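You operate a simulated robot arm through the tools that you are given. There is no shell and no other tool.

You are at the controls of a simulated robot arm. One attempt, no reset.

Task
Rub the tarnish off the silver tray and stand the green bottle back on it.
Fine: rest the bottle on the gold saucer; purple cloth, cleaner from the jar; put the cloth back and the lid on. Set down upright: green scent bottle. What is to be rubbed or washed off counts as gone when no trace of it is left.
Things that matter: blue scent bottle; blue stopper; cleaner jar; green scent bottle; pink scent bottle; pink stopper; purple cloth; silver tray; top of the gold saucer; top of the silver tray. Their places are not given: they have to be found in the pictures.

Only the result counts: the job must be done as asked and must still hold three seconds after the hand-in. Knocking over, shifting, dropping, spilling or breaking anything else fails it. Lids that push on must go on centred and level and be pressed home; caps that screw on are set level and turned clockwise until they are tight. Flat cloth is picked up by pressing the open fingertips on it (5 to 10 N) and closing them slowly along it; thin cloth reads only 2 to 8 mm in the jaws.

Robot
A 7-joint arm with a four-finger gripper, fixed in place. Base frame: the origin is at the foot of the arm, x ahead of it, y to its left, z up. Readings come in m, rad, newtons and seconds.
Its first joint turns from -1.204 to 3.002 rad. Payload 3.67 kg.
Tool frame: the origin (TCP) lies between the finger pads and is the grasp point; the fingertips stand 0.028 m ahead of it; z points along the fingers, y is the line along which they close. The gripper opens to 0.112 m. The gripper's body begins 0.073 m behind the TCP.
Orientation is that of the tool frame in the base frame, as [roll, pitch, yaw] about the fixed x, y, z axes, in that order (R = Rz(yaw) Ry(pitch) Rx(roll)). With the fingers straight down and closing along the base's y, the tool's x points along the base's -x, its y along +y and its z along -z.

Tools
- The arm moves only by the tool play_rows. Its argument "series" is a list of rows, each a list of 6 numbers: the shift along the base's x, y, z in units of 150 mm (1.0 is 150 mm), then the turn, a rotation vector about the base's x, y, z in units of 60 degrees (1.0 is 60 degrees). In form: [[tx, ty, tz, rx, ry, rz], ...]. A call has 1 to 20 rows; each row is the pose to reach, as a shift and turn from the pose commanded when the call began. "claw" is the finger opening in mm, from 0 to 112, set as the call begins (left out, the last holds). A call with a number of a shift or a turn outside -1 to 1 is refused whole. Rows are played at 5 a second. More than 0.05 m and 0.15 rad between two rows, or a gripper value outside its range, and nothing of the call is played. A pose out of reach is approached as far as the arm can. The call stops where the force on the tool passes 40 N (or 10 N more than at its start, if that is more) or the arm is blocked; 0.2 s more then pass. Each finger halts on what it meets, pressing with about 29 N; the grip force reading is that of the motor and also rises with nothing between the fingers. The clock runs only during rows and for 0.2 s after the last one: add rows that repeat a pose to give the fingers time. It gives the time, the measured TCP pose, the force on the tool (base axes), the opening and the grip force at its end, in the units of the frame above (readings bear some noise), with the torque about the TCP (base axes, N m) and any sound that the robot's microphone picked up, and new pictures: "pictures" is both (left out), scene, wrist or none.
- Cameras (640 x 400 px; columns grow to the right, rows downward): "scene" is fixed at [0.0493, -0.6485, 1.3418]; the picture's right is [0.12, -0.99, 0.00], its down [-0.42, -0.05, -0.91] and it looks along [0.90, 0.10, -0.42] (base axes); focal length 329 px, centre (320, 200). "wrist" rides on the gripper at [0.06, -0.018, -0.104] in the tool frame; the picture's right is [0.29, 0.96, 0.00], its down [-0.80, 0.24, -0.55] and it looks along [-0.53, 0.16, 0.83] (tool axes); focal length 234 px, centre (320, 200).
- slide_trunk(by): slides the trunk up (or, below 0, down) by that many m; the arm rides with it, the base frame stays. It gives what a move gives, with no picture.
- point_at(camera, pixels): for up to 12 pixels [column, row] of the newest picture of that camera ("zoom" is the newest enlarged one), the place [x, y, z] in the base frame of the surface seen there, good to about 0.002 m. It takes no simulated time.
- close_up(camera, box): a new picture of the part [left, top, right, bottom] of that camera's present view, enlarged. It takes no simulated time.
- hand_in(): hands the job in; it is judged then, once.

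Open the gripper and draw the arm clear of the work before you hand the job in, unless the task says otherwise.

The tools are called after "Emit:" as name(argument=value, ...) on one line, values as JSON. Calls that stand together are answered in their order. play_rows: Moves the arm, as the interface text tells. Its arguments: {"type":"object","properties":{"series":{"type":"array","items":{"type":"array","items":{"type":"number"}}},"claw":{"type":"number"},"pictures":{"type":"string","enum":["both","scene","wrist","none"]}},"required":["series"]} The other tools are called the same way: slide_trunk (by) slides the trunk up or down; point_at (camera, pixels) gives the place of the surface under pixels of a picture; close_up (camera, box) takes an enlarged picture of a part of a camera's view; hand_in () hands the job in.

At the start:

```text
time: 0.0
eef_pos: [0.6897, -0.2482, 1.0057]
tcp_rot: [3.139, -0.001, 3.14]
force: [0.4, 0.0, 0.7]
ft_torque: [0.03, -0.02, -0.03]
grip_width: 0.1124
finger_force: 0.1
trunk travel left (down, up): [-0.55, 0.29]
```

scene: 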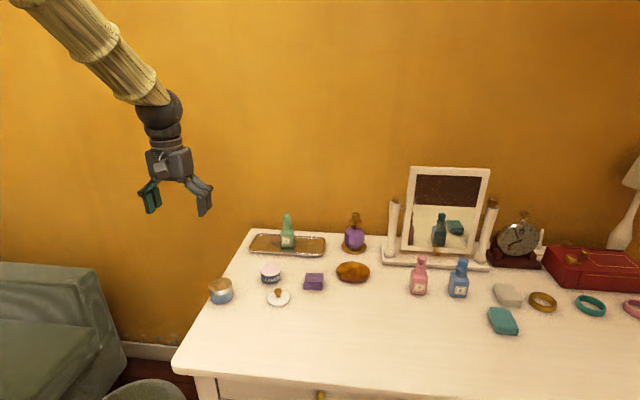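
wrist: 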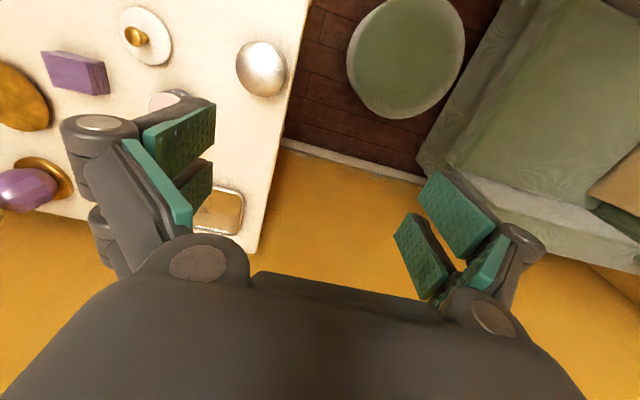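

I start by looking closely at the tray with the green bottle (around 287,240), the jars (220,290 and 270,274), the white lid (278,297), the purple cloth (314,281) and the gold saucers.

Emit:
close_up(camera="scene", box=[190, 200, 390, 325])

Emit:
close_up(camera="scene", box=[380, 200, 640, 360])

Emit:
point_at(camera="scene", pixels=[[287, 216], [287, 240], [255, 240], [320, 245], [314, 281], [270, 274], [278, 297], [220, 290], [353, 271], [353, 240], [419, 275], [458, 280]])

```text
3.20 times, centred on (290, 262) of scene
```

zoom: 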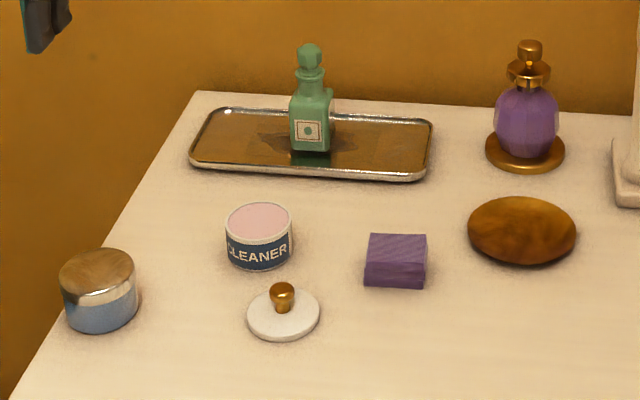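

```text
2.46 times, centred on (510, 280) of scene
```

zoom: 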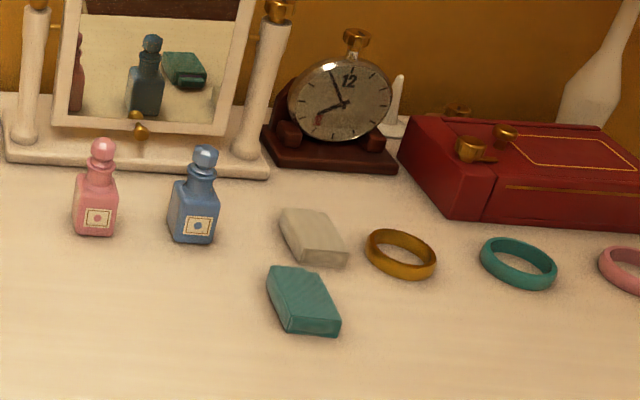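

```text
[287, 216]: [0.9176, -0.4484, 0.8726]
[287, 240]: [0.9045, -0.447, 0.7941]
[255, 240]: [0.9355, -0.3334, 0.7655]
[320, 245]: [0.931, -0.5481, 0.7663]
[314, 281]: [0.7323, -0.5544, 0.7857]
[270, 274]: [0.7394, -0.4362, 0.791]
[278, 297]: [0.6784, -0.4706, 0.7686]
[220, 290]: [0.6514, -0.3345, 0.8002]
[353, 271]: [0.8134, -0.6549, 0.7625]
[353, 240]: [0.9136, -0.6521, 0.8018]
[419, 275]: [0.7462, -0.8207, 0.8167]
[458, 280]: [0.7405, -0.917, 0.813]
```

The enlarged view shows the cleaner jar open with pink paste, its white lid with gold knob beside it, the purple folded cloth and the tray with brown tarnish. I enlarge further to measure edges.

Emit:
close_up(camera="scene", box=[240, 205, 336, 265])

Emit:
close_up(camera="wrist", box=[0, 0, 320, 200])

Emit:
close_up(camera="scene", box=[240, 255, 384, 315])

```text
6.67 times, centred on (288, 235) of scene
```

zoom: 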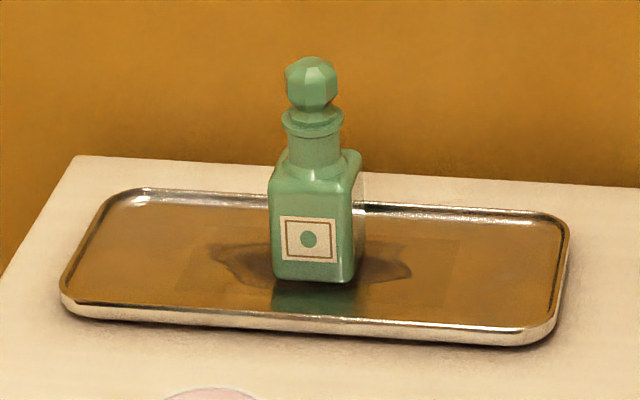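

```text
2.00 times, centred on (160, 100) of wrist
```

zoom: 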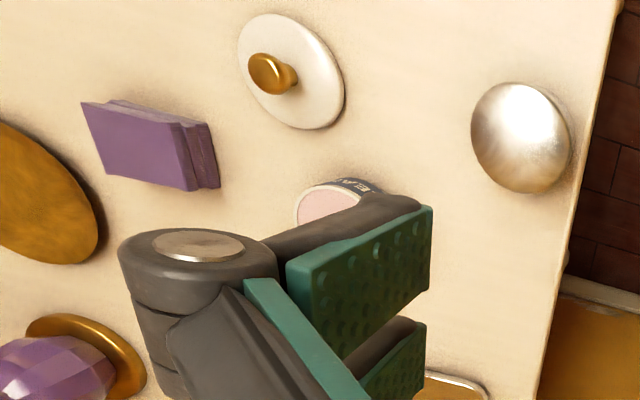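

```text
4.44 times, centred on (312, 285) of scene
```

zoom: 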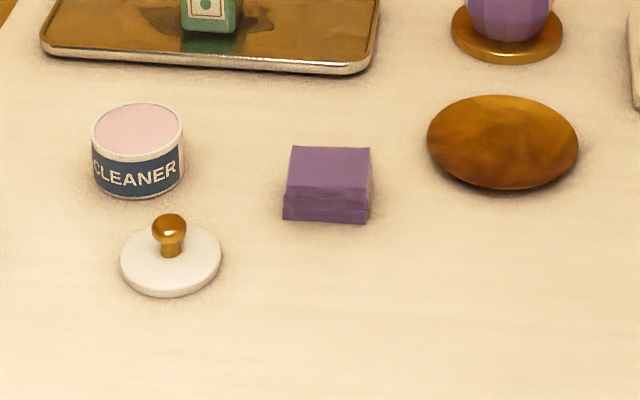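

I measure points in this last zoom: jar rim (137,130; edges 92–183), lid (170,260), knob top (169,222), cloth corners and saucer.

Emit:
point_at(camera="zoom", pixels=[[137, 130], [96, 132], [179, 132], [137, 106], [137, 158], [137, 194], [169, 218], [130, 255], [215, 255], [169, 290], [180, 232], [150, 240]])

Emit:
point_at(camera="zoom", pixels=[[294, 149], [368, 151], [289, 190], [366, 193], [286, 217], [364, 221], [502, 140], [432, 142], [574, 145], [502, 98], [502, 186], [502, 184]])

```text
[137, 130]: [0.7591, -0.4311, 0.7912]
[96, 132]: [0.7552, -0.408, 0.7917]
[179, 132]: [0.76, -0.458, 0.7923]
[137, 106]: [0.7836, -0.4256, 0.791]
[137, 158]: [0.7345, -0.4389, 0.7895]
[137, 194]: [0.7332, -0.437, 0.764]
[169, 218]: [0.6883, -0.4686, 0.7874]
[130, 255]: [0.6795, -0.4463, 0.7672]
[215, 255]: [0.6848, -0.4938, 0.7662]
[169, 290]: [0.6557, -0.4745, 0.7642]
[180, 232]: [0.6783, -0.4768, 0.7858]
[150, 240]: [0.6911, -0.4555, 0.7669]
```

```text
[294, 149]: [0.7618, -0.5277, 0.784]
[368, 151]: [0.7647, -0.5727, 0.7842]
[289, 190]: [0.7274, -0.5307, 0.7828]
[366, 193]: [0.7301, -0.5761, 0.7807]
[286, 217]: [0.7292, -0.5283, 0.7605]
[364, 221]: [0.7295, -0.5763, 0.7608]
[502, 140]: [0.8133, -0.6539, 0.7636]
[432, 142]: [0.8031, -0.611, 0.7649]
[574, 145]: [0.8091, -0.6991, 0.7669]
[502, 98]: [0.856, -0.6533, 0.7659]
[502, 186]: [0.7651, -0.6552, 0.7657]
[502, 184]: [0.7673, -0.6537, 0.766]
```

Now I measure the green bottle and tray edges in a fresh enlargement.

Emit:
close_up(camera="scene", box=[240, 205, 336, 265])

Emit:
point_at(camera="zoom", pixels=[[312, 62], [290, 88], [336, 88], [312, 125], [292, 148], [338, 148], [272, 170], [350, 175], [358, 165], [278, 275], [342, 278], [308, 240]])

Emit:
point_at(camera="zoom", pixels=[[140, 205], [540, 225], [85, 285], [530, 325], [70, 295], [565, 235], [225, 250], [400, 270], [310, 305], [240, 275], [385, 245], [68, 305]])

```text
6.67 times, centred on (288, 235) of scene
```

zoom: 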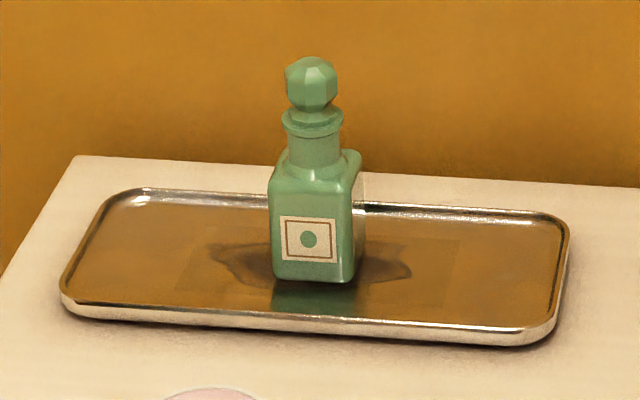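

```text
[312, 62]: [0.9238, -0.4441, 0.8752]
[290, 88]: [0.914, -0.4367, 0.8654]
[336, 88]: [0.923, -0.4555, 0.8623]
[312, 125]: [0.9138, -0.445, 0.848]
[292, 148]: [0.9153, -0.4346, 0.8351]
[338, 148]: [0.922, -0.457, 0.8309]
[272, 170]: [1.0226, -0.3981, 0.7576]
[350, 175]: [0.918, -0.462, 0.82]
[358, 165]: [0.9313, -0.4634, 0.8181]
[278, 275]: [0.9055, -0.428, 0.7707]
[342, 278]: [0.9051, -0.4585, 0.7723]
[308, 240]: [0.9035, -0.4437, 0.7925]
```

```text
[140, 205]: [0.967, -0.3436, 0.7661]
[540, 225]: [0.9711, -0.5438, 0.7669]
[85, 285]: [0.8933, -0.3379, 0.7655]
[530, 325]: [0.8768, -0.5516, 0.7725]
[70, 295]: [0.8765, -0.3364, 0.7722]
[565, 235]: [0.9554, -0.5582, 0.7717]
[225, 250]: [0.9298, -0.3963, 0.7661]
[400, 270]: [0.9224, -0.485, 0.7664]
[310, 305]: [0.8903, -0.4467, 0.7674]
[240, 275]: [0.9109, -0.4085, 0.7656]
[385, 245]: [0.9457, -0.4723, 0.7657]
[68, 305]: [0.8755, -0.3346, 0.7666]
```

The tray floor is at z≈0.766 (rim 0.772), the green bottle's body is about 34 mm wide centred near (0.921, -0.446), table at z≈0.760. These are at r≈1.0 m, so I tilt the tool 40° outward about the base y axis while moving towards the tray, and check reach.

Emit:
play_rows(series=[[0.083, -0.108, 0, 0, -0.083, 0], [0.167, -0.217, 0, 0, -0.167, 0], [0.25, -0.325, 0, 0, -0.25, 0], [0.333, -0.433, 0, 0, -0.333, 0], [0.417, -0.542, 0, 0, -0.417, 0], [0.5, -0.65, 0, 0, -0.5, 0], [0.583, -0.758, 0, 0, -0.583, 0], [0.667, -0.867, 0, 0, -0.6667, 0], [0.667, -0.867, 0, 0, -0.6667, 0]], claw=80)

```text
time: 2.0
eef_pos: [0.79, -0.377, 1.0081]
tcp_rot: [-3.14, 0.701, -3.141]
force: [0.0, -0.6, -0.4]
ft_torque: [-0.02, 0.01, -0.02]
grip_width: 0.0801
finger_force: 0.0
trunk travel left (down, up): [-0.55, 0.29]
```

scene: 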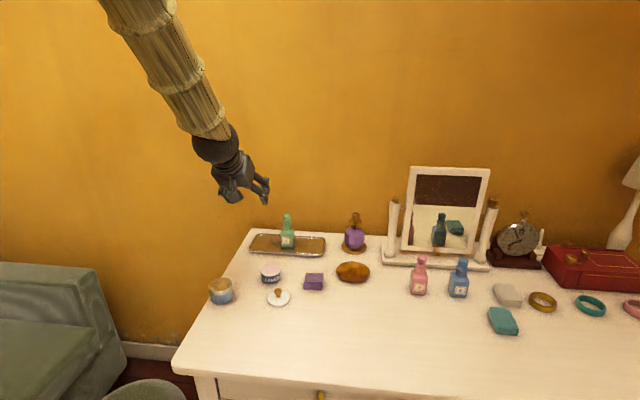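
wrist: 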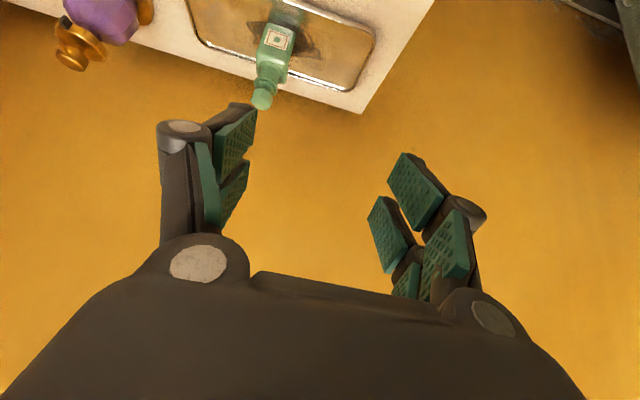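

The tilt worked; the bottle shows at wrist (275,50) with dark stain around it. I look closer at it in the wrist view, then move on to the approach pose.

Emit:
close_up(camera="wrist", box=[180, 0, 400, 130])

Emit:
play_rows(series=[[0.07, -0.09, -0.16, 0, 0, 0], [0.14, -0.18, -0.32, 0, 0, 0], [0.21, -0.27, -0.48, 0, 0, 0], [0.28, -0.36, -0.64, 0, 0, 0], [0.353, -0.453, -0.78, 0, 0, 0], [0.353, -0.453, -0.78, 0, 0, 0]], claw=70)

```text
2.91 times, centred on (290, 65) of wrist
```

zoom: 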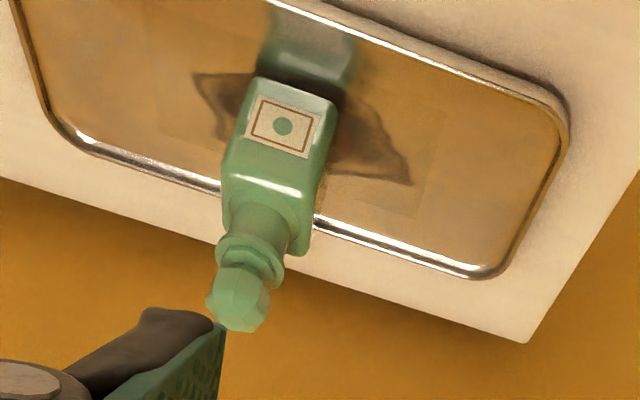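

```text
time: 3.4
eef_pos: [0.8431, -0.4477, 0.891]
tcp_rot: [3.141, 0.7, -3.141]
force: [-1.1, -0.2, 1.1]
ft_torque: [-0.01, -0.01, -0.03]
grip_width: 0.07
finger_force: 0.1
trunk travel left (down, up): [-0.55, 0.29]
```

scene: 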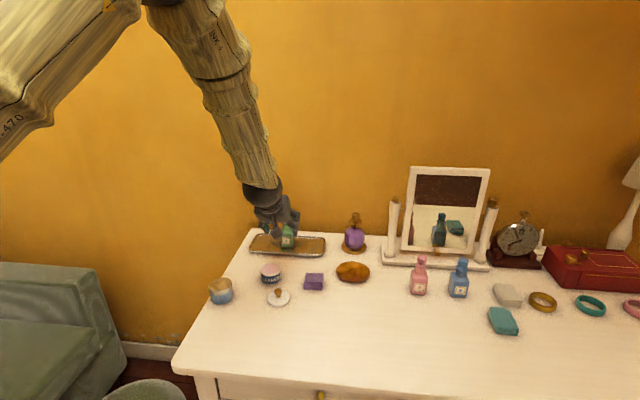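
wrist: 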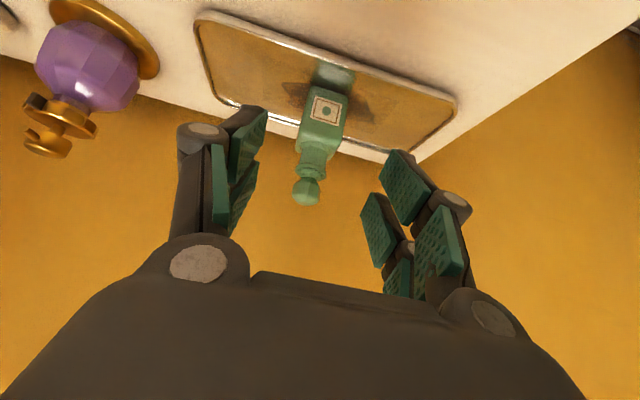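

The open fingers straddle the bottle (at wrist 318,140) symmetrically. I advance along the tool axis to put the TCP at about (0.920, -0.446, 0.802).

Emit:
play_rows(series=[[0.085, 0, -0.097, 0, 0, 0], [0.171, 0, -0.193, 0, 0, 0], [0.257, 0, -0.29, 0, 0, 0], [0.342, 0, -0.387, 0, 0, 0], [0.428, 0, -0.483, 0, 0, 0], [0.513, 0, -0.58, 0, 0, 0], [0.513, 0, -0.58, 0, 0, 0]])

```text
time: 5.0
eef_pos: [0.9221, -0.4458, 0.8016]
tcp_rot: [3.14, 0.698, 3.141]
force: [-2.0, 0.1, 3.3]
ft_torque: [-0.07, 0.08, -0.06]
grip_width: 0.0704
finger_force: 0.1
trunk travel left (down, up): [-0.55, 0.29]
```

scene: 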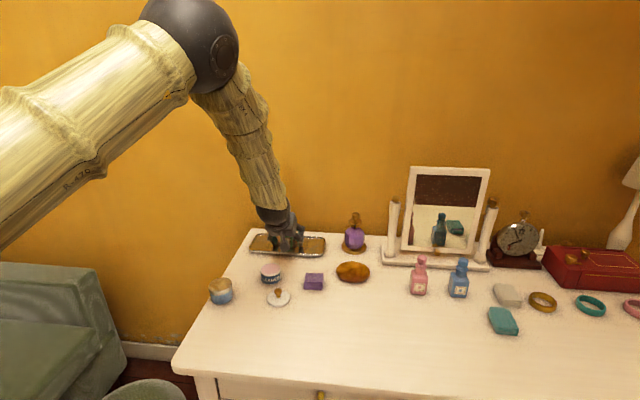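
wrist: 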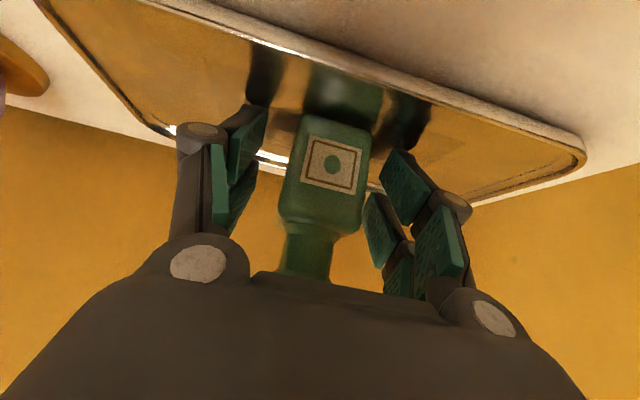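

TCP is at (0.922,-0.446,0.802) with the bottle body between the pads. I close the gripper on it, with waiting rows.

Emit:
play_rows(series=[[0, 0, 0, 0, 0, 0], [0, 0, 0, 0, 0, 0], [0, 0, 0, 0, 0, 0], [0, 0, 0, 0, 0, 0]], claw=20)

```text
time: 6.0
eef_pos: [0.9202, -0.4461, 0.8048]
tcp_rot: [-3.141, 0.701, 3.14]
force: [2.2, -7.0, 20.8]
ft_torque: [-0.12, -0.08, -0.07]
grip_width: 0.04
finger_force: 29.0
trunk travel left (down, up): [-0.55, 0.29]
```

scene: 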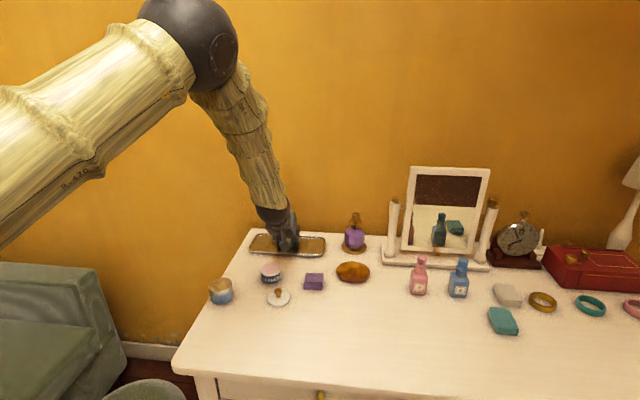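
wrist: 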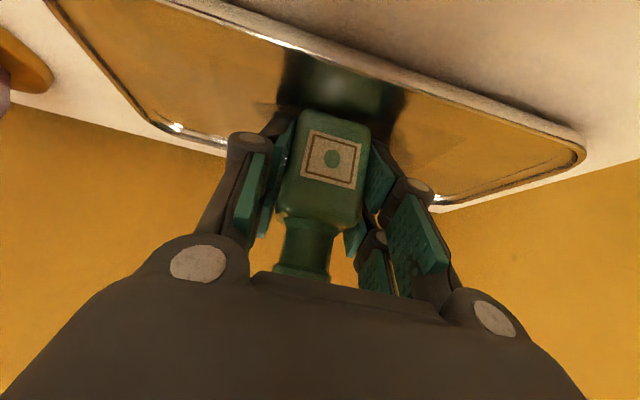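

Grip width 0.040 with 29 N grip, bottle held; a 20 N upward force suggests the tips touch the tray. I lift straight up slowly.

Emit:
play_rows(series=[[0, 0, 0.04, 0, 0, 0], [0, 0, 0.1, 0, 0, 0], [0, 0, 0.2, 0, 0, 0], [0, 0, 0.35, 0, 0, 0], [0, 0, 0.5, 0, 0, 0], [0, 0, 0.5, 0, 0, 0]])

```text
time: 7.4
eef_pos: [0.9209, -0.4452, 0.8783]
tcp_rot: [3.138, 0.698, 3.141]
force: [0.1, 0.2, -2.5]
ft_torque: [0.0, 0.0, -0.01]
grip_width: 0.0398
finger_force: 29.0
trunk travel left (down, up): [-0.55, 0.29]
```

scene: 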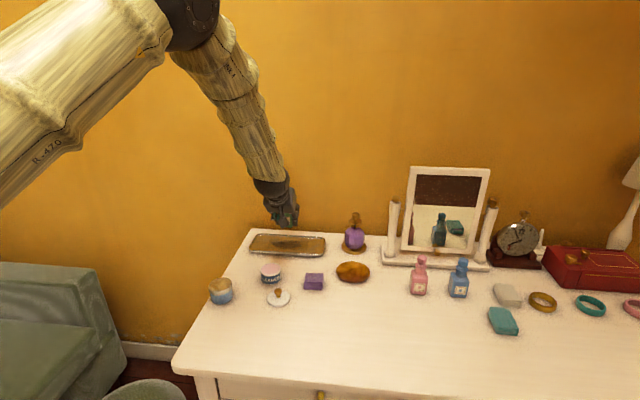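
wrist: 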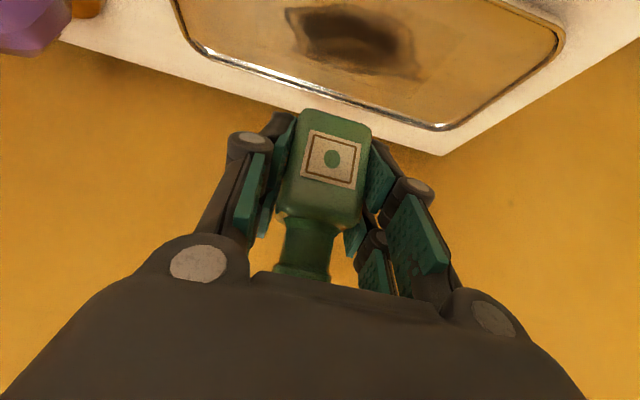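

The bottle is held and the dark stain on the tray is now bare. I zoom on it and the held bottle.

Emit:
close_up(camera="scene", box=[240, 180, 336, 265])

Emit:
point_at(camera="zoom", pixels=[[210, 290], [230, 310], [285, 320], [350, 322], [405, 310], [380, 290], [300, 282], [215, 280], [414, 300], [320, 300], [150, 300], [470, 320]])

Emit:
close_up(camera="wrist", box=[160, 0, 600, 160])

```text
4.71 times, centred on (288, 222) of scene
```

zoom: 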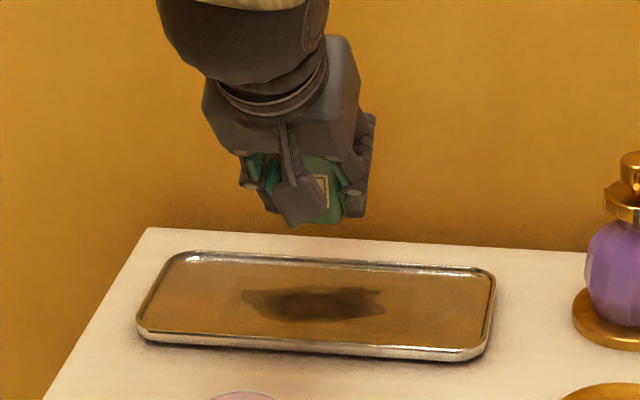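

```text
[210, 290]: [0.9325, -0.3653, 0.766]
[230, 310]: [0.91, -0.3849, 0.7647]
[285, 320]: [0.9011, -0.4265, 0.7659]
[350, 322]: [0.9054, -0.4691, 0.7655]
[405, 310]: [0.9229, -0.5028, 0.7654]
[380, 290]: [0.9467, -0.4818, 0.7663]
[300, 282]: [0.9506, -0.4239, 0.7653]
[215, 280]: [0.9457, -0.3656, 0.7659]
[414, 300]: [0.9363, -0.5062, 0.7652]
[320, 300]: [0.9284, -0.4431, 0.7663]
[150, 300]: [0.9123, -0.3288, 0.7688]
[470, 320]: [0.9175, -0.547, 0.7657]
```

```text
1.45 times, centred on (380, 80) of wrist
```

zoom: 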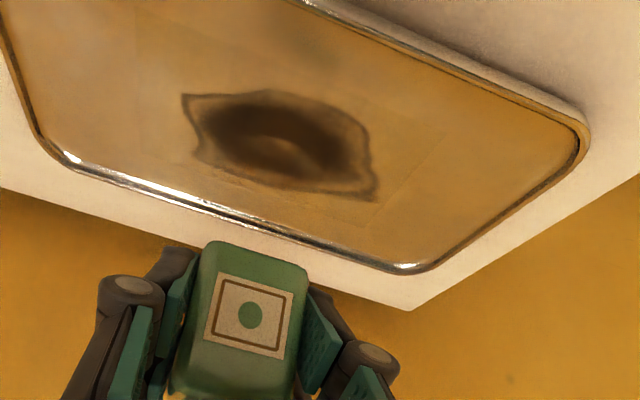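

The stain spans about x 0.90–0.952, y −0.39 to −0.487. The fingertips touched the tray during the grip, so I lower the bottle back to the tray to regrip it higher, which will make the placement on the saucer cleaner.

Emit:
play_rows(series=[[0, 0, -0.15, 0, 0, 0], [0, 0, -0.3, 0, 0, 0], [0, 0, -0.4, 0, 0, 0], [0, 0, -0.45, 0, 0, 0], [0, 0, -0.475, 0, 0, 0], [0, 0, -0.48, 0, 0, 0]])

```text
time: 8.8
eef_pos: [0.9215, -0.4468, 0.8051]
tcp_rot: [3.141, 0.697, 3.14]
force: [0.2, 0.4, -2.7]
ft_torque: [-0.01, 0.03, -0.01]
grip_width: 0.0398
finger_force: 29.1
trunk travel left (down, up): [-0.55, 0.29]
```

scene: 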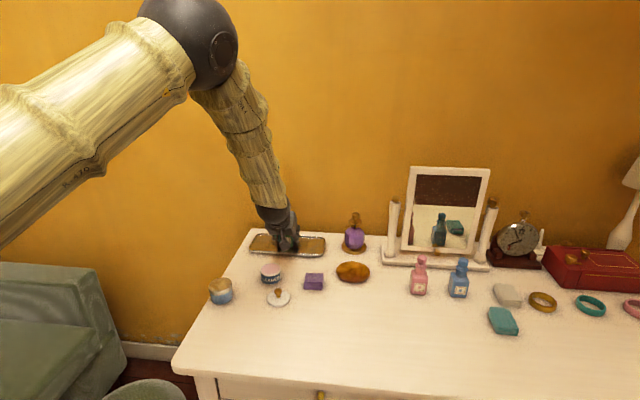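
wrist: 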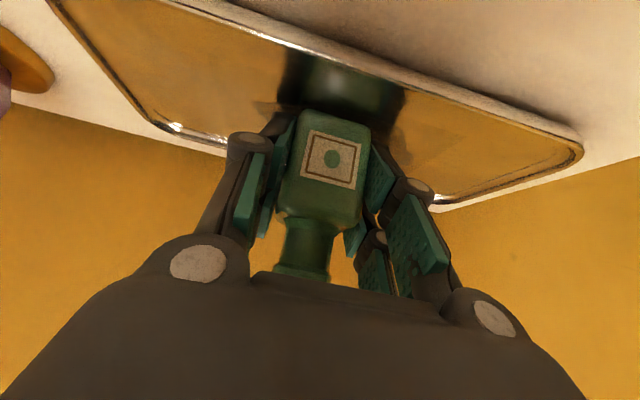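

Force still −2.7 N: bottle is still hanging. I creep down about 1 mm per row, watching the force.

Emit:
play_rows(series=[[0, 0, -0.005, 0, 0, 0], [0, 0, -0.01, 0, 0, 0], [0, 0, -0.01, 0, 0, 0]], pictures="none")

```text
time: 9.6
eef_pos: [0.9212, -0.4469, 0.805]
tcp_rot: [3.141, 0.699, 3.141]
force: [0.9, -0.4, 1.3]
ft_torque: [0.07, -0.13, 0.0]
grip_width: 0.04
finger_force: 29.0
trunk travel left (down, up): [-0.55, 0.29]
```

Contact begins (force went from −2.7 to +1.3). I release now and wait.

Emit:
play_rows(series=[[0, 0, 0, 0, 0, 0], [0, 0, 0, 0, 0, 0], [0, 0, 0, 0, 0, 0]], claw=62)

```text
time: 10.4
eef_pos: [0.9203, -0.4466, 0.8036]
tcp_rot: [3.139, 0.698, 3.138]
force: [-0.4, 0.7, -0.3]
ft_torque: [0.01, -0.01, 0.01]
grip_width: 0.062
finger_force: 0.1
trunk travel left (down, up): [-0.55, 0.29]
```

scene: 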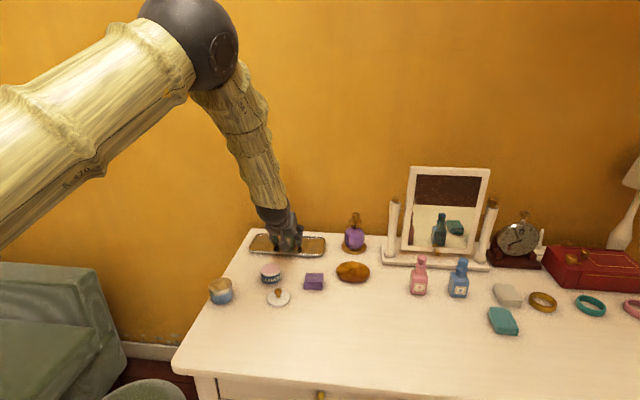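
wrist: 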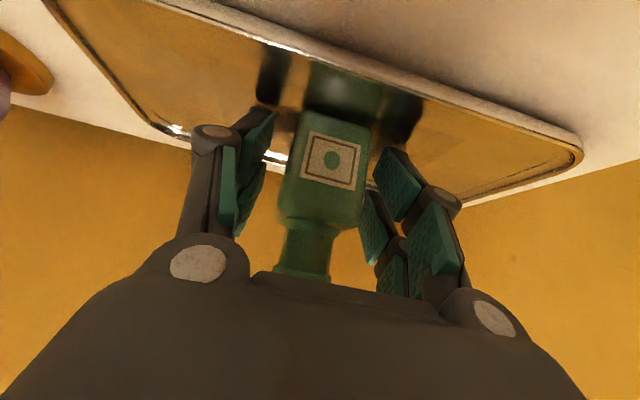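

The bottle stands free. I raise 13 mm and close again higher on the body.

Emit:
play_rows(series=[[0, 0, 0.04, 0, 0, 0], [0, 0, 0.087, 0, 0, 0], [0, 0, 0.087, 0, 0, 0]], pictures="none")

Emit:
play_rows(series=[[0, 0, 0, 0, 0, 0], [0, 0, 0, 0, 0, 0], [0, 0, 0, 0, 0, 0]], claw=20, pictures="wrist")

```text
time: 11.2
eef_pos: [0.9195, -0.4458, 0.8164]
tcp_rot: [3.141, 0.698, 3.139]
force: [-0.4, 0.3, -0.2]
ft_torque: [0.0, 0.03, 0.01]
grip_width: 0.0621
finger_force: 0.1
trunk travel left (down, up): [-0.55, 0.29]
```

```text
time: 12.0
eef_pos: [0.9202, -0.4462, 0.8174]
tcp_rot: [3.14, 0.698, 3.14]
force: [-0.5, -0.2, 0.4]
ft_torque: [-0.03, 0.05, -0.02]
grip_width: 0.0398
finger_force: 29.3
trunk travel left (down, up): [-0.55, 0.29]
```

wrist: 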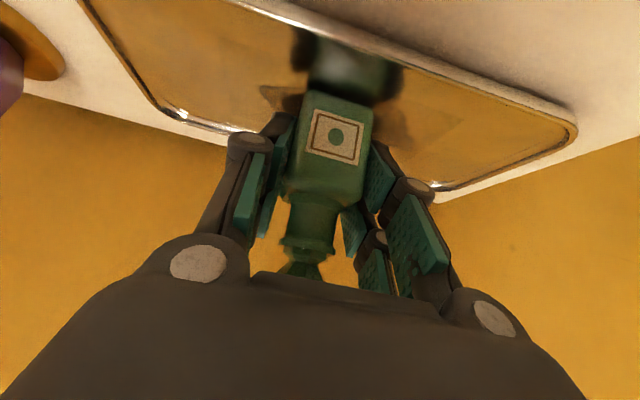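

Good grip without tray contact (bottle bottom is ~50 mm below TCP). I lift 70 mm, move back in −x, then part of the way in −y; I also probe the saucer's profile.

Emit:
play_rows(series=[[0, 0, 0.1, 0, 0, 0], [0, 0, 0.25, 0, 0, 0], [0, 0, 0.47, 0, 0, 0], [-0.2, 0, 0.47, 0, 0, 0], [-0.45, -0.05, 0.47, 0, 0, 0], [-0.65, -0.2, 0.47, 0, 0, 0], [-0.727, -0.4, 0.47, 0, 0, 0], [-0.727, -0.65, 0.47, 0, 0, 0], [-0.727, -0.9, 0.47, 0, 0, 0], [-0.727, -0.9, 0.47, 0, 0, 0]])

Emit:
close_up(camera="scene", box=[240, 235, 400, 315])

```text
time: 14.2
eef_pos: [0.8115, -0.5831, 0.8879]
tcp_rot: [3.139, 0.697, -3.141]
force: [-0.2, -0.2, -3.4]
ft_torque: [0.01, 0.0, -0.04]
grip_width: 0.0397
finger_force: 28.8
trunk travel left (down, up): [-0.55, 0.29]
```

scene: 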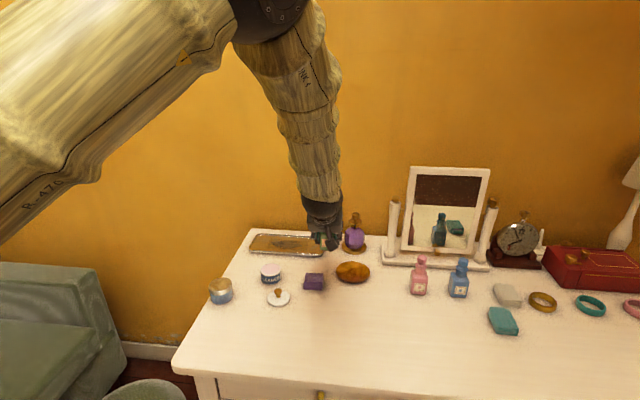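
wrist: 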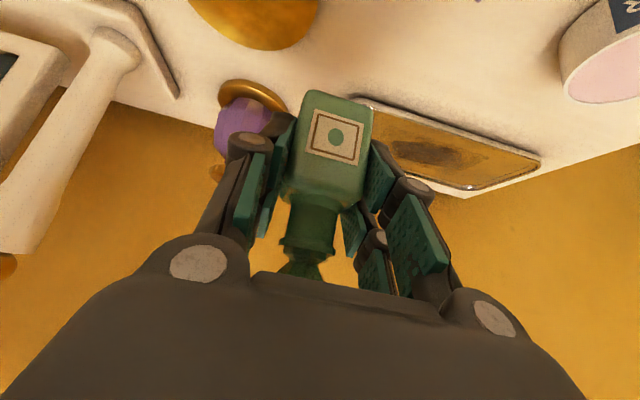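

```text
4.00 times, centred on (320, 275) of scene
```

zoom: 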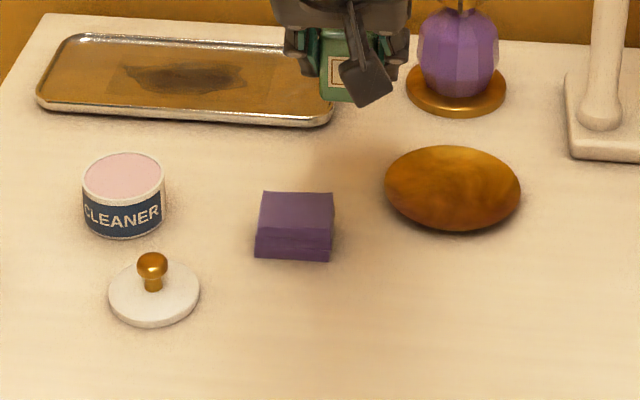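

The saucer is free and clear in the zoom at (452,188). I probe its profile to know where the bottle will rest.

Emit:
point_at(camera="zoom", pixels=[[452, 185], [430, 185], [475, 185], [405, 185], [500, 185], [452, 165], [452, 205], [452, 152], [452, 220], [388, 185], [517, 187], [452, 228]])

```text
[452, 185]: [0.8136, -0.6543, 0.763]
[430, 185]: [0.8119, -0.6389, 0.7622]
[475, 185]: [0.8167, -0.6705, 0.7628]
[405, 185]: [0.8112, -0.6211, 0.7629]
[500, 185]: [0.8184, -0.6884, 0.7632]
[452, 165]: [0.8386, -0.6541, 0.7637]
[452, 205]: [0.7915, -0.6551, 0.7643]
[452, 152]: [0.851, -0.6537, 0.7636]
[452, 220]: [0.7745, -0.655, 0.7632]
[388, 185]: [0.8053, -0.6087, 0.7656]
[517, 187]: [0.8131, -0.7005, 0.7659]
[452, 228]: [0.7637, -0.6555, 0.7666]
```

The saucer's top is flat at z≈0.763. I move over its centre (0.811,-0.655) and descend to about 3 mm above contact.

Emit:
play_rows(series=[[0, -0.2, 0, 0, 0, 0], [0, -0.4, 0, 0, 0, 0], [0, -0.493, 0, 0, 0, 0], [0, -0.493, 0, 0, 0, 0], [0, -0.493, -0.15, 0, 0, 0], [0, -0.493, -0.3, 0, 0, 0], [0, -0.493, -0.41, 0, 0, 0], [0, -0.493, -0.46, 0, 0, 0], [0, -0.493, -0.46, 0, 0, 0]])

Emit:
close_up(camera="scene", box=[300, 200, 420, 300])

```text
time: 16.2
eef_pos: [0.8118, -0.6541, 0.8189]
tcp_rot: [-3.14, 0.698, -3.14]
force: [-0.9, -0.1, -2.8]
ft_torque: [-0.02, -0.01, 0.01]
grip_width: 0.0396
finger_force: 28.5
trunk travel left (down, up): [-0.55, 0.29]
```

scene: 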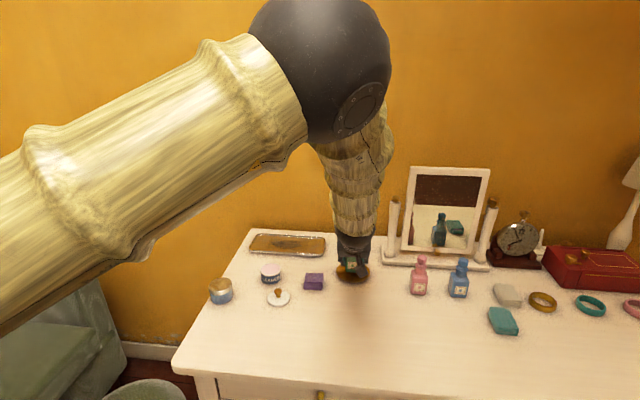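
wrist: 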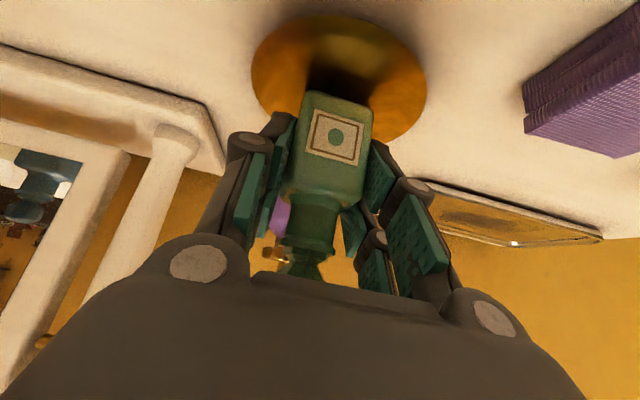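

```text
4.00 times, centred on (360, 250) of scene
```

zoom: 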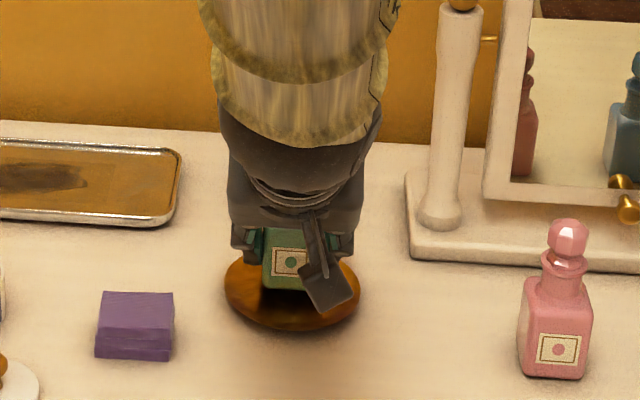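

The bottle is just above the saucer centre. I creep down 1 mm per row to contact.

Emit:
play_rows(series=[[0, 0, -0.007, 0, 0, 0], [0, 0, -0.014, 0, 0, 0], [0, 0, -0.02, 0, 0, 0], [0, 0, -0.02, 0, 0, 0]], pictures="none")

```text
time: 17.2
eef_pos: [0.8125, -0.6568, 0.8135]
tcp_rot: [3.138, 0.699, 3.138]
force: [-0.1, 0.3, -1.9]
ft_torque: [-0.03, 0.05, 0.01]
grip_width: 0.0397
finger_force: 28.9
trunk travel left (down, up): [-0.55, 0.29]
```

No clear contact yet (−1.9 N); I creep another 1–2 mm.

Emit:
play_rows(series=[[0, 0, -0.007, 0, 0, 0], [0, 0, -0.007, 0, 0, 0]], pictures="none")

```text
time: 17.8
eef_pos: [0.8117, -0.6564, 0.814]
tcp_rot: [3.14, 0.698, 3.14]
force: [0.7, -0.8, 1.6]
ft_torque: [0.11, 0.05, 0.01]
grip_width: 0.0399
finger_force: 28.9
trunk travel left (down, up): [-0.55, 0.29]
```

Contact (force up to +1.6 N). I open the fingers gently to release.

Emit:
play_rows(series=[[0, 0, 0, 0, 0, 0], [0, 0, 0, 0, 0, 0], [0, 0, 0, 0, 0, 0]], claw=64)

```text
time: 18.6
eef_pos: [0.8111, -0.656, 0.8145]
tcp_rot: [3.14, 0.699, 3.141]
force: [0.9, -0.1, -0.1]
ft_torque: [0.02, -0.01, 0.01]
grip_width: 0.0642
finger_force: 0.1
trunk travel left (down, up): [-0.55, 0.29]
```

scene: 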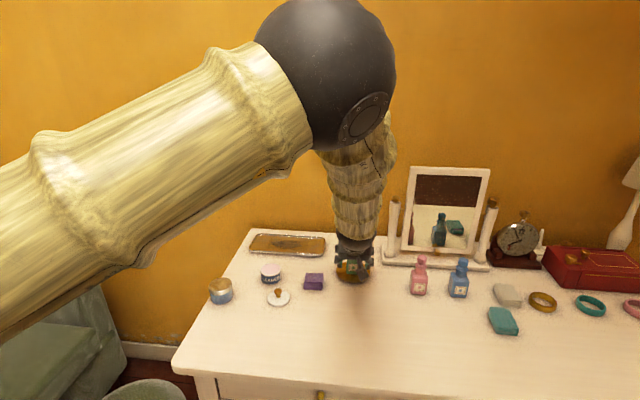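
wrist: 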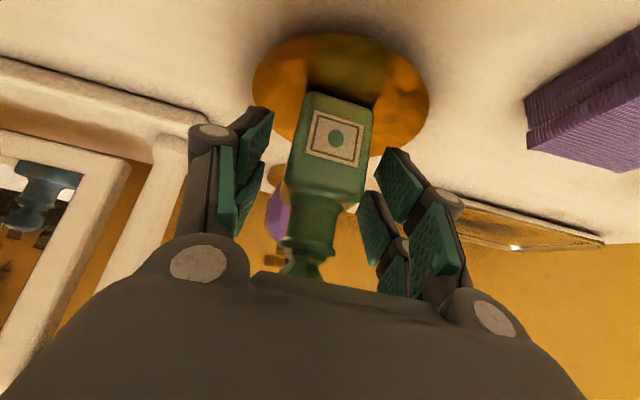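

The bottle stands on the saucer, fingers clear. I withdraw along the tool axis (back and up).

Emit:
play_rows(series=[[-0.06, 0, 0.0715, 0, 0, 0], [-0.15, 0, 0.179, 0, 0, 0], [-0.26, 0, 0.31, 0, 0, 0], [-0.37, 0, 0.44, 0, 0, 0], [-0.47, 0, 0.56, 0, 0, 0], [-0.47, 0, 0.75, 0, 0, 0], [-0.47, 0, 0.75, 0, 0, 0]])

Emit:
close_up(camera="scene", box=[240, 220, 400, 320])

Emit:
close_up(camera="wrist", box=[320, 0, 640, 200])

```text
time: 20.2
eef_pos: [0.74, -0.657, 0.9259]
tcp_rot: [3.138, 0.699, 3.137]
force: [0.6, -0.7, -0.5]
ft_torque: [-0.01, 0.03, 0.02]
grip_width: 0.0641
finger_force: 0.1
trunk travel left (down, up): [-0.55, 0.29]
```

scene: 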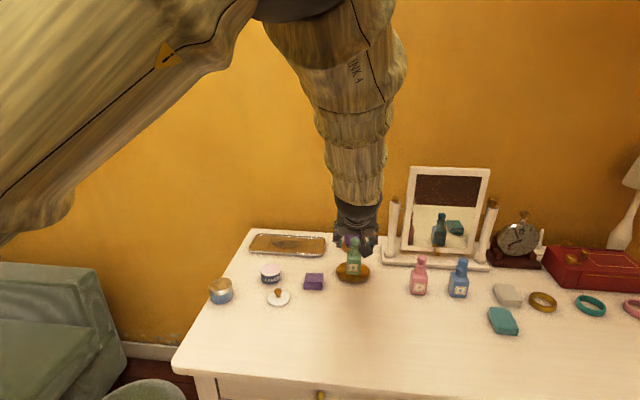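
wrist: 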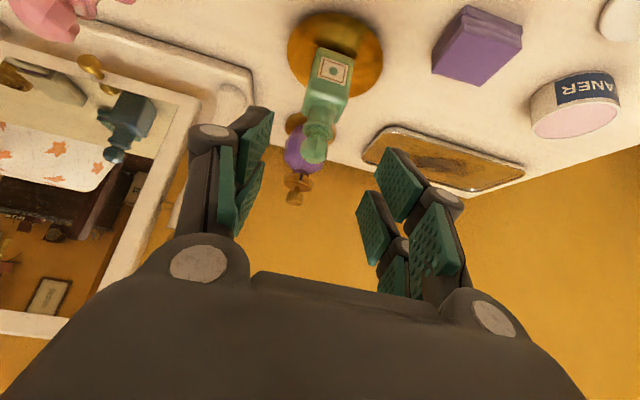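

```text
4.00 times, centred on (320, 270) of scene
```

zoom: 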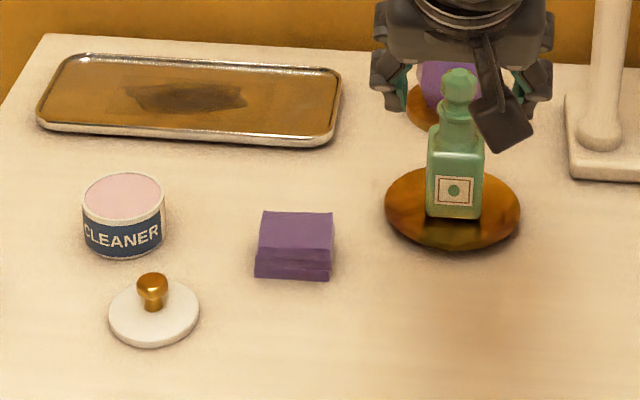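

```text
2.00 times, centred on (480, 100) of wrist
```

zoom: 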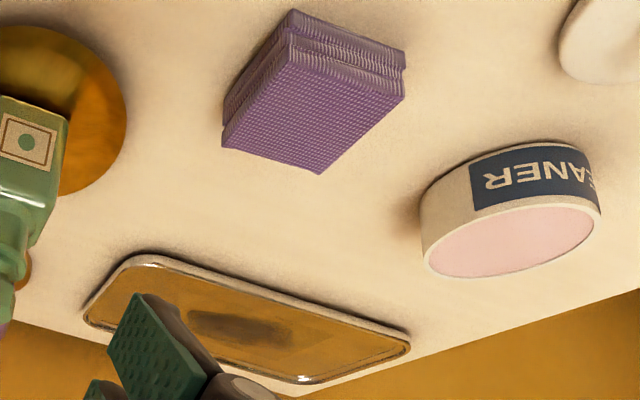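

The green bottle stands upright on the gold saucer. Now I measure the purple cloth's corners in the wrist zoom.

Emit:
point_at(camera="zoom", pixels=[[288, 42], [400, 97], [318, 170], [226, 145], [310, 110], [292, 15], [402, 55], [222, 110], [345, 70], [260, 90], [360, 130], [275, 158]])

Emit:
point_at(camera="scene", pixels=[[306, 273.5], [323, 273.8], [305, 281], [322.5, 282], [304, 288], [322, 289], [314, 277], [285, 300], [278, 290], [270, 270]])

```text
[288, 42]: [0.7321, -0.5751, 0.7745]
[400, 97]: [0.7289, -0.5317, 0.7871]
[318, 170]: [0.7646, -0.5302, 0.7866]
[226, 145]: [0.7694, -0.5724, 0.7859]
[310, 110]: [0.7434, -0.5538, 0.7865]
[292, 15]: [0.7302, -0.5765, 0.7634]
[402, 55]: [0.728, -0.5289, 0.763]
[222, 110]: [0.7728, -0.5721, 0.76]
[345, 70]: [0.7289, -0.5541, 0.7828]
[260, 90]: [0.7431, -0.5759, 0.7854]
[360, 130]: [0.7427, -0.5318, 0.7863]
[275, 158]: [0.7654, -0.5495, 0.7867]
```

```text
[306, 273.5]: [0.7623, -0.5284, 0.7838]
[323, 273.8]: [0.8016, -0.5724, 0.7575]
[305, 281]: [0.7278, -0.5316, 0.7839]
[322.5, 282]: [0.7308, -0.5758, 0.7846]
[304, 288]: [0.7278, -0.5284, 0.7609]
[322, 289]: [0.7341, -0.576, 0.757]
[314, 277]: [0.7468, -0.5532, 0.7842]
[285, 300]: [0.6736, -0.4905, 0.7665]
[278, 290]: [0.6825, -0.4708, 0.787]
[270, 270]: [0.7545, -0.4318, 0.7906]
```

The cloth spans x≈0.728–0.768, y≈−0.576 to −0.529, top z≈0.785, yawed about +4°. I move over it with the fingers open 75 mm, keeping the 40° tilt (needed later at the tray) and adding 4° yaw.

Emit:
play_rows(series=[[-0.02, 0.15, 0, 0, 0, 0.015], [-0.04, 0.35, 0, 0, 0, 0.035], [-0.07, 0.55, 0, 0, 0, 0.055], [-0.09, 0.673, 0, 0, 0, 0.067], [-0.09, 0.673, -0.2, 0, 0, 0.067], [-0.09, 0.673, -0.4, 0, 0, 0.067], [-0.09, 0.673, -0.4, 0, 0, 0.067]], claw=75)

Emit:
close_up(camera="scene", box=[250, 230, 378, 310])

```text
time: 21.8
eef_pos: [0.7283, -0.5546, 0.8652]
tcp_rot: [3.138, 0.698, -3.072]
force: [-0.2, 0.0, -0.3]
ft_torque: [-0.02, 0.04, -0.02]
grip_width: 0.075
finger_force: 0.0
trunk travel left (down, up): [-0.55, 0.29]
```

scene: 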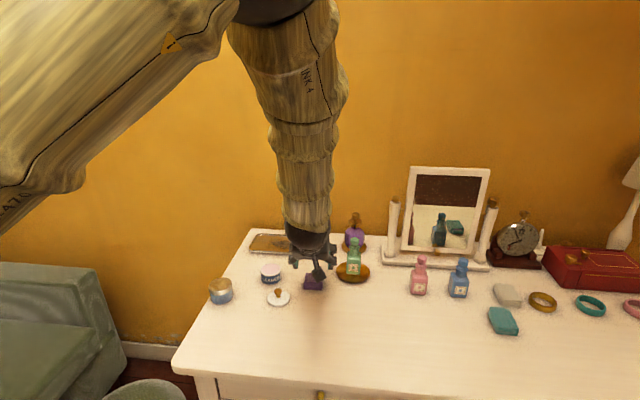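
wrist: 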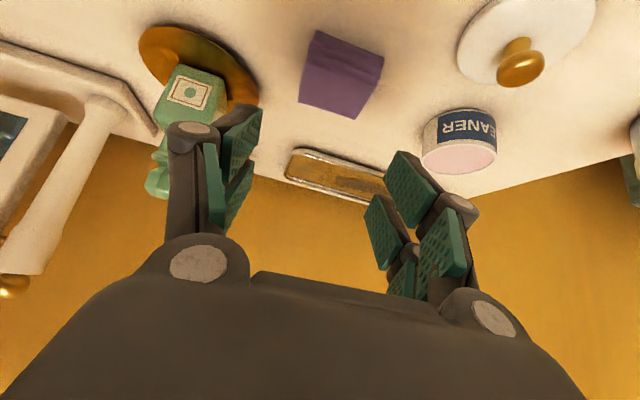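

```text
5.00 times, centred on (314, 270) of scene
```

zoom: 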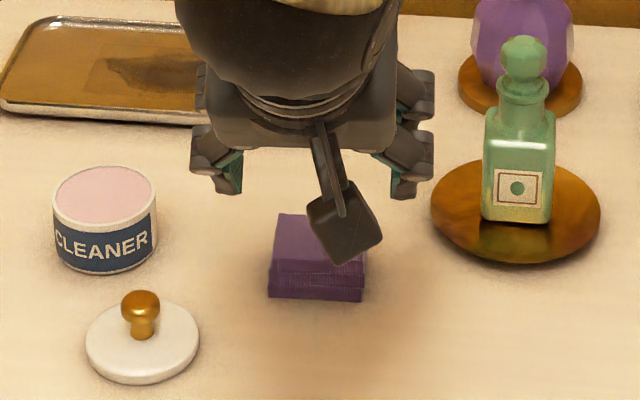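

The fingers straddle the cloth evenly. I descend to TCP z≈0.806, leaving the lower part of the cloth free below the tips.

Emit:
play_rows(series=[[0, 0, -0.1, 0, 0, 0], [0, 0, -0.2, 0, 0, 0], [0, 0, -0.3, 0, 0, 0], [0, 0, -0.36, 0, 0, 0], [0, 0, -0.397, 0, 0, 0], [0, 0, -0.397, 0, 0, 0]])

Emit:
close_up(camera="wrist", box=[160, 0, 480, 200])

Emit:
close_up(camera="scene", box=[270, 240, 366, 300])

```text
time: 23.2
eef_pos: [0.7281, -0.5543, 0.8077]
tcp_rot: [3.14, 0.698, -3.073]
force: [0.0, 0.5, -0.7]
ft_torque: [0.0, 0.02, 0.01]
grip_width: 0.0751
finger_force: 0.0
trunk travel left (down, up): [-0.55, 0.29]
```

scene: 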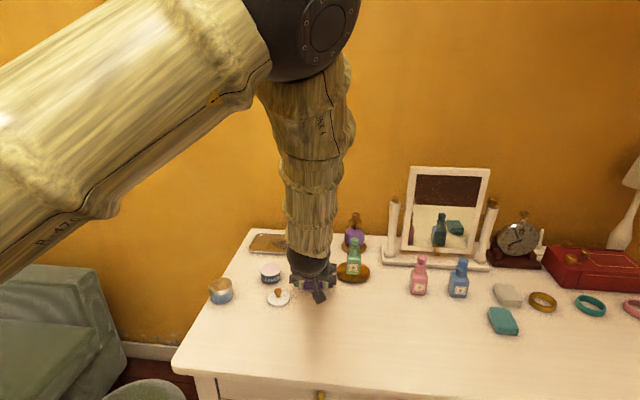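
wrist: 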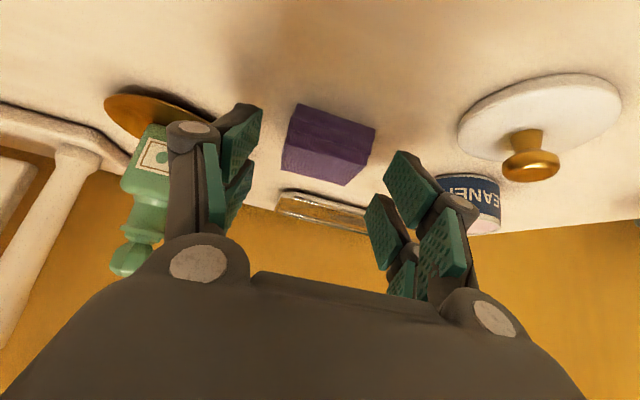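

```text
2.00 times, centred on (320, 100) of wrist
```

zoom: 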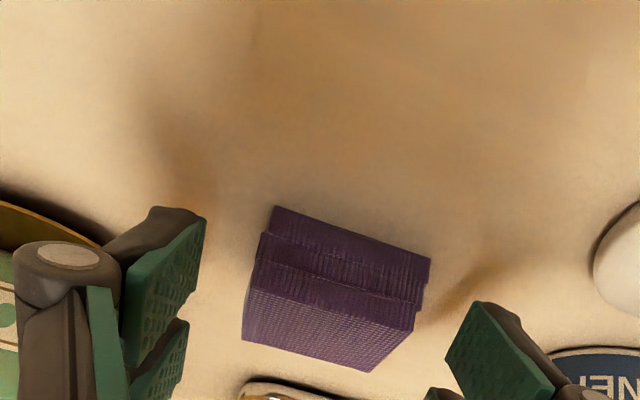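

```text
6.67 times, centred on (318, 270) of scene
```

zoom: 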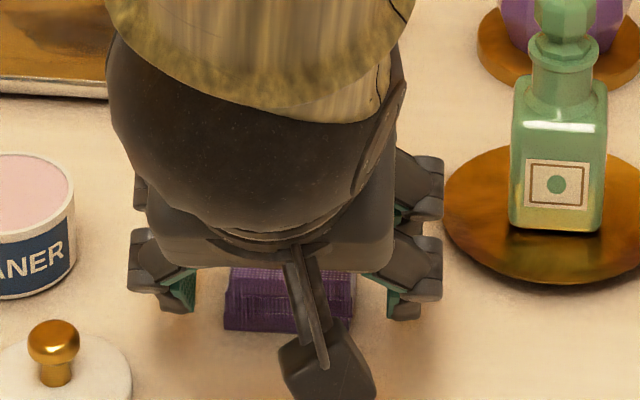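

I probe the fingertip positions to know their height relative to the cloth.

Emit:
point_at(camera="zoom", pixels=[[178, 305], [190, 295], [402, 312], [395, 300], [160, 290], [425, 290], [185, 285], [240, 325], [240, 290], [345, 330], [165, 312], [410, 318]])

Emit:
point_at(camera="wrist", pixels=[[262, 108], [262, 130], [230, 175], [250, 165], [398, 152], [385, 180], [410, 175], [340, 185], [290, 170], [374, 130]])

```text
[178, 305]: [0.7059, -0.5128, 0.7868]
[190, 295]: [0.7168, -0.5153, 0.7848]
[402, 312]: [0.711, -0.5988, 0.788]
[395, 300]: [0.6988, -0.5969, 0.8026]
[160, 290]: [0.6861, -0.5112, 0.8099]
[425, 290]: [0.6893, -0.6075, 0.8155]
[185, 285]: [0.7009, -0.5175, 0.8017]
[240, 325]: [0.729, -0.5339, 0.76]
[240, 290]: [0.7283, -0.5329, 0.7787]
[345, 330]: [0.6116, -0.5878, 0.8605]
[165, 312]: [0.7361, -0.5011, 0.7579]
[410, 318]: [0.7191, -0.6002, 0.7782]
```

```text
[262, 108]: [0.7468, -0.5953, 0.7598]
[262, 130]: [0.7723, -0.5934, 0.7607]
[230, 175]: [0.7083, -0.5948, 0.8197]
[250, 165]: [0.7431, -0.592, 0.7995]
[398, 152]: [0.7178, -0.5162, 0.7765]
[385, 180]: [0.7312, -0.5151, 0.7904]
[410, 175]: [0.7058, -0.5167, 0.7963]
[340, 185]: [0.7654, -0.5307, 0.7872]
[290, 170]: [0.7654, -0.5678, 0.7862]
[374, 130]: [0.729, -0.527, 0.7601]
```

The fingers appear wider than a single pad; before closing I examine their geometry in the wrist view.

Emit:
close_up(camera="wrist", box=[340, 130, 500, 330])

Emit:
close_up(camera="wrist", box=[150, 90, 290, 290])

```text
2.00 times, centred on (420, 230) of wrist
```

zoom: 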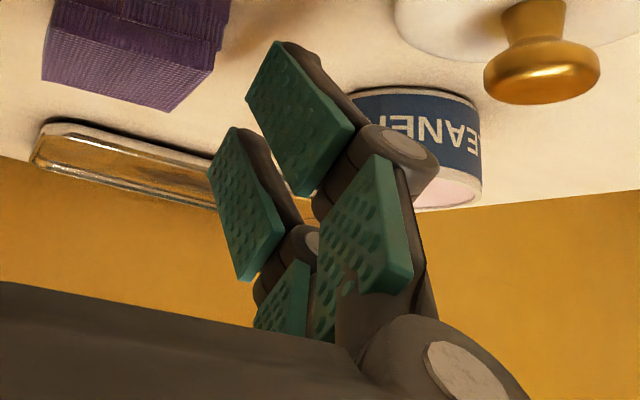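

```text
2.00 times, centred on (220, 190) of wrist
```

zoom: 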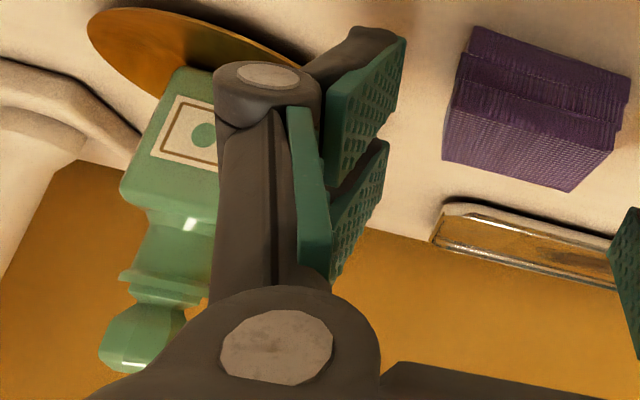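

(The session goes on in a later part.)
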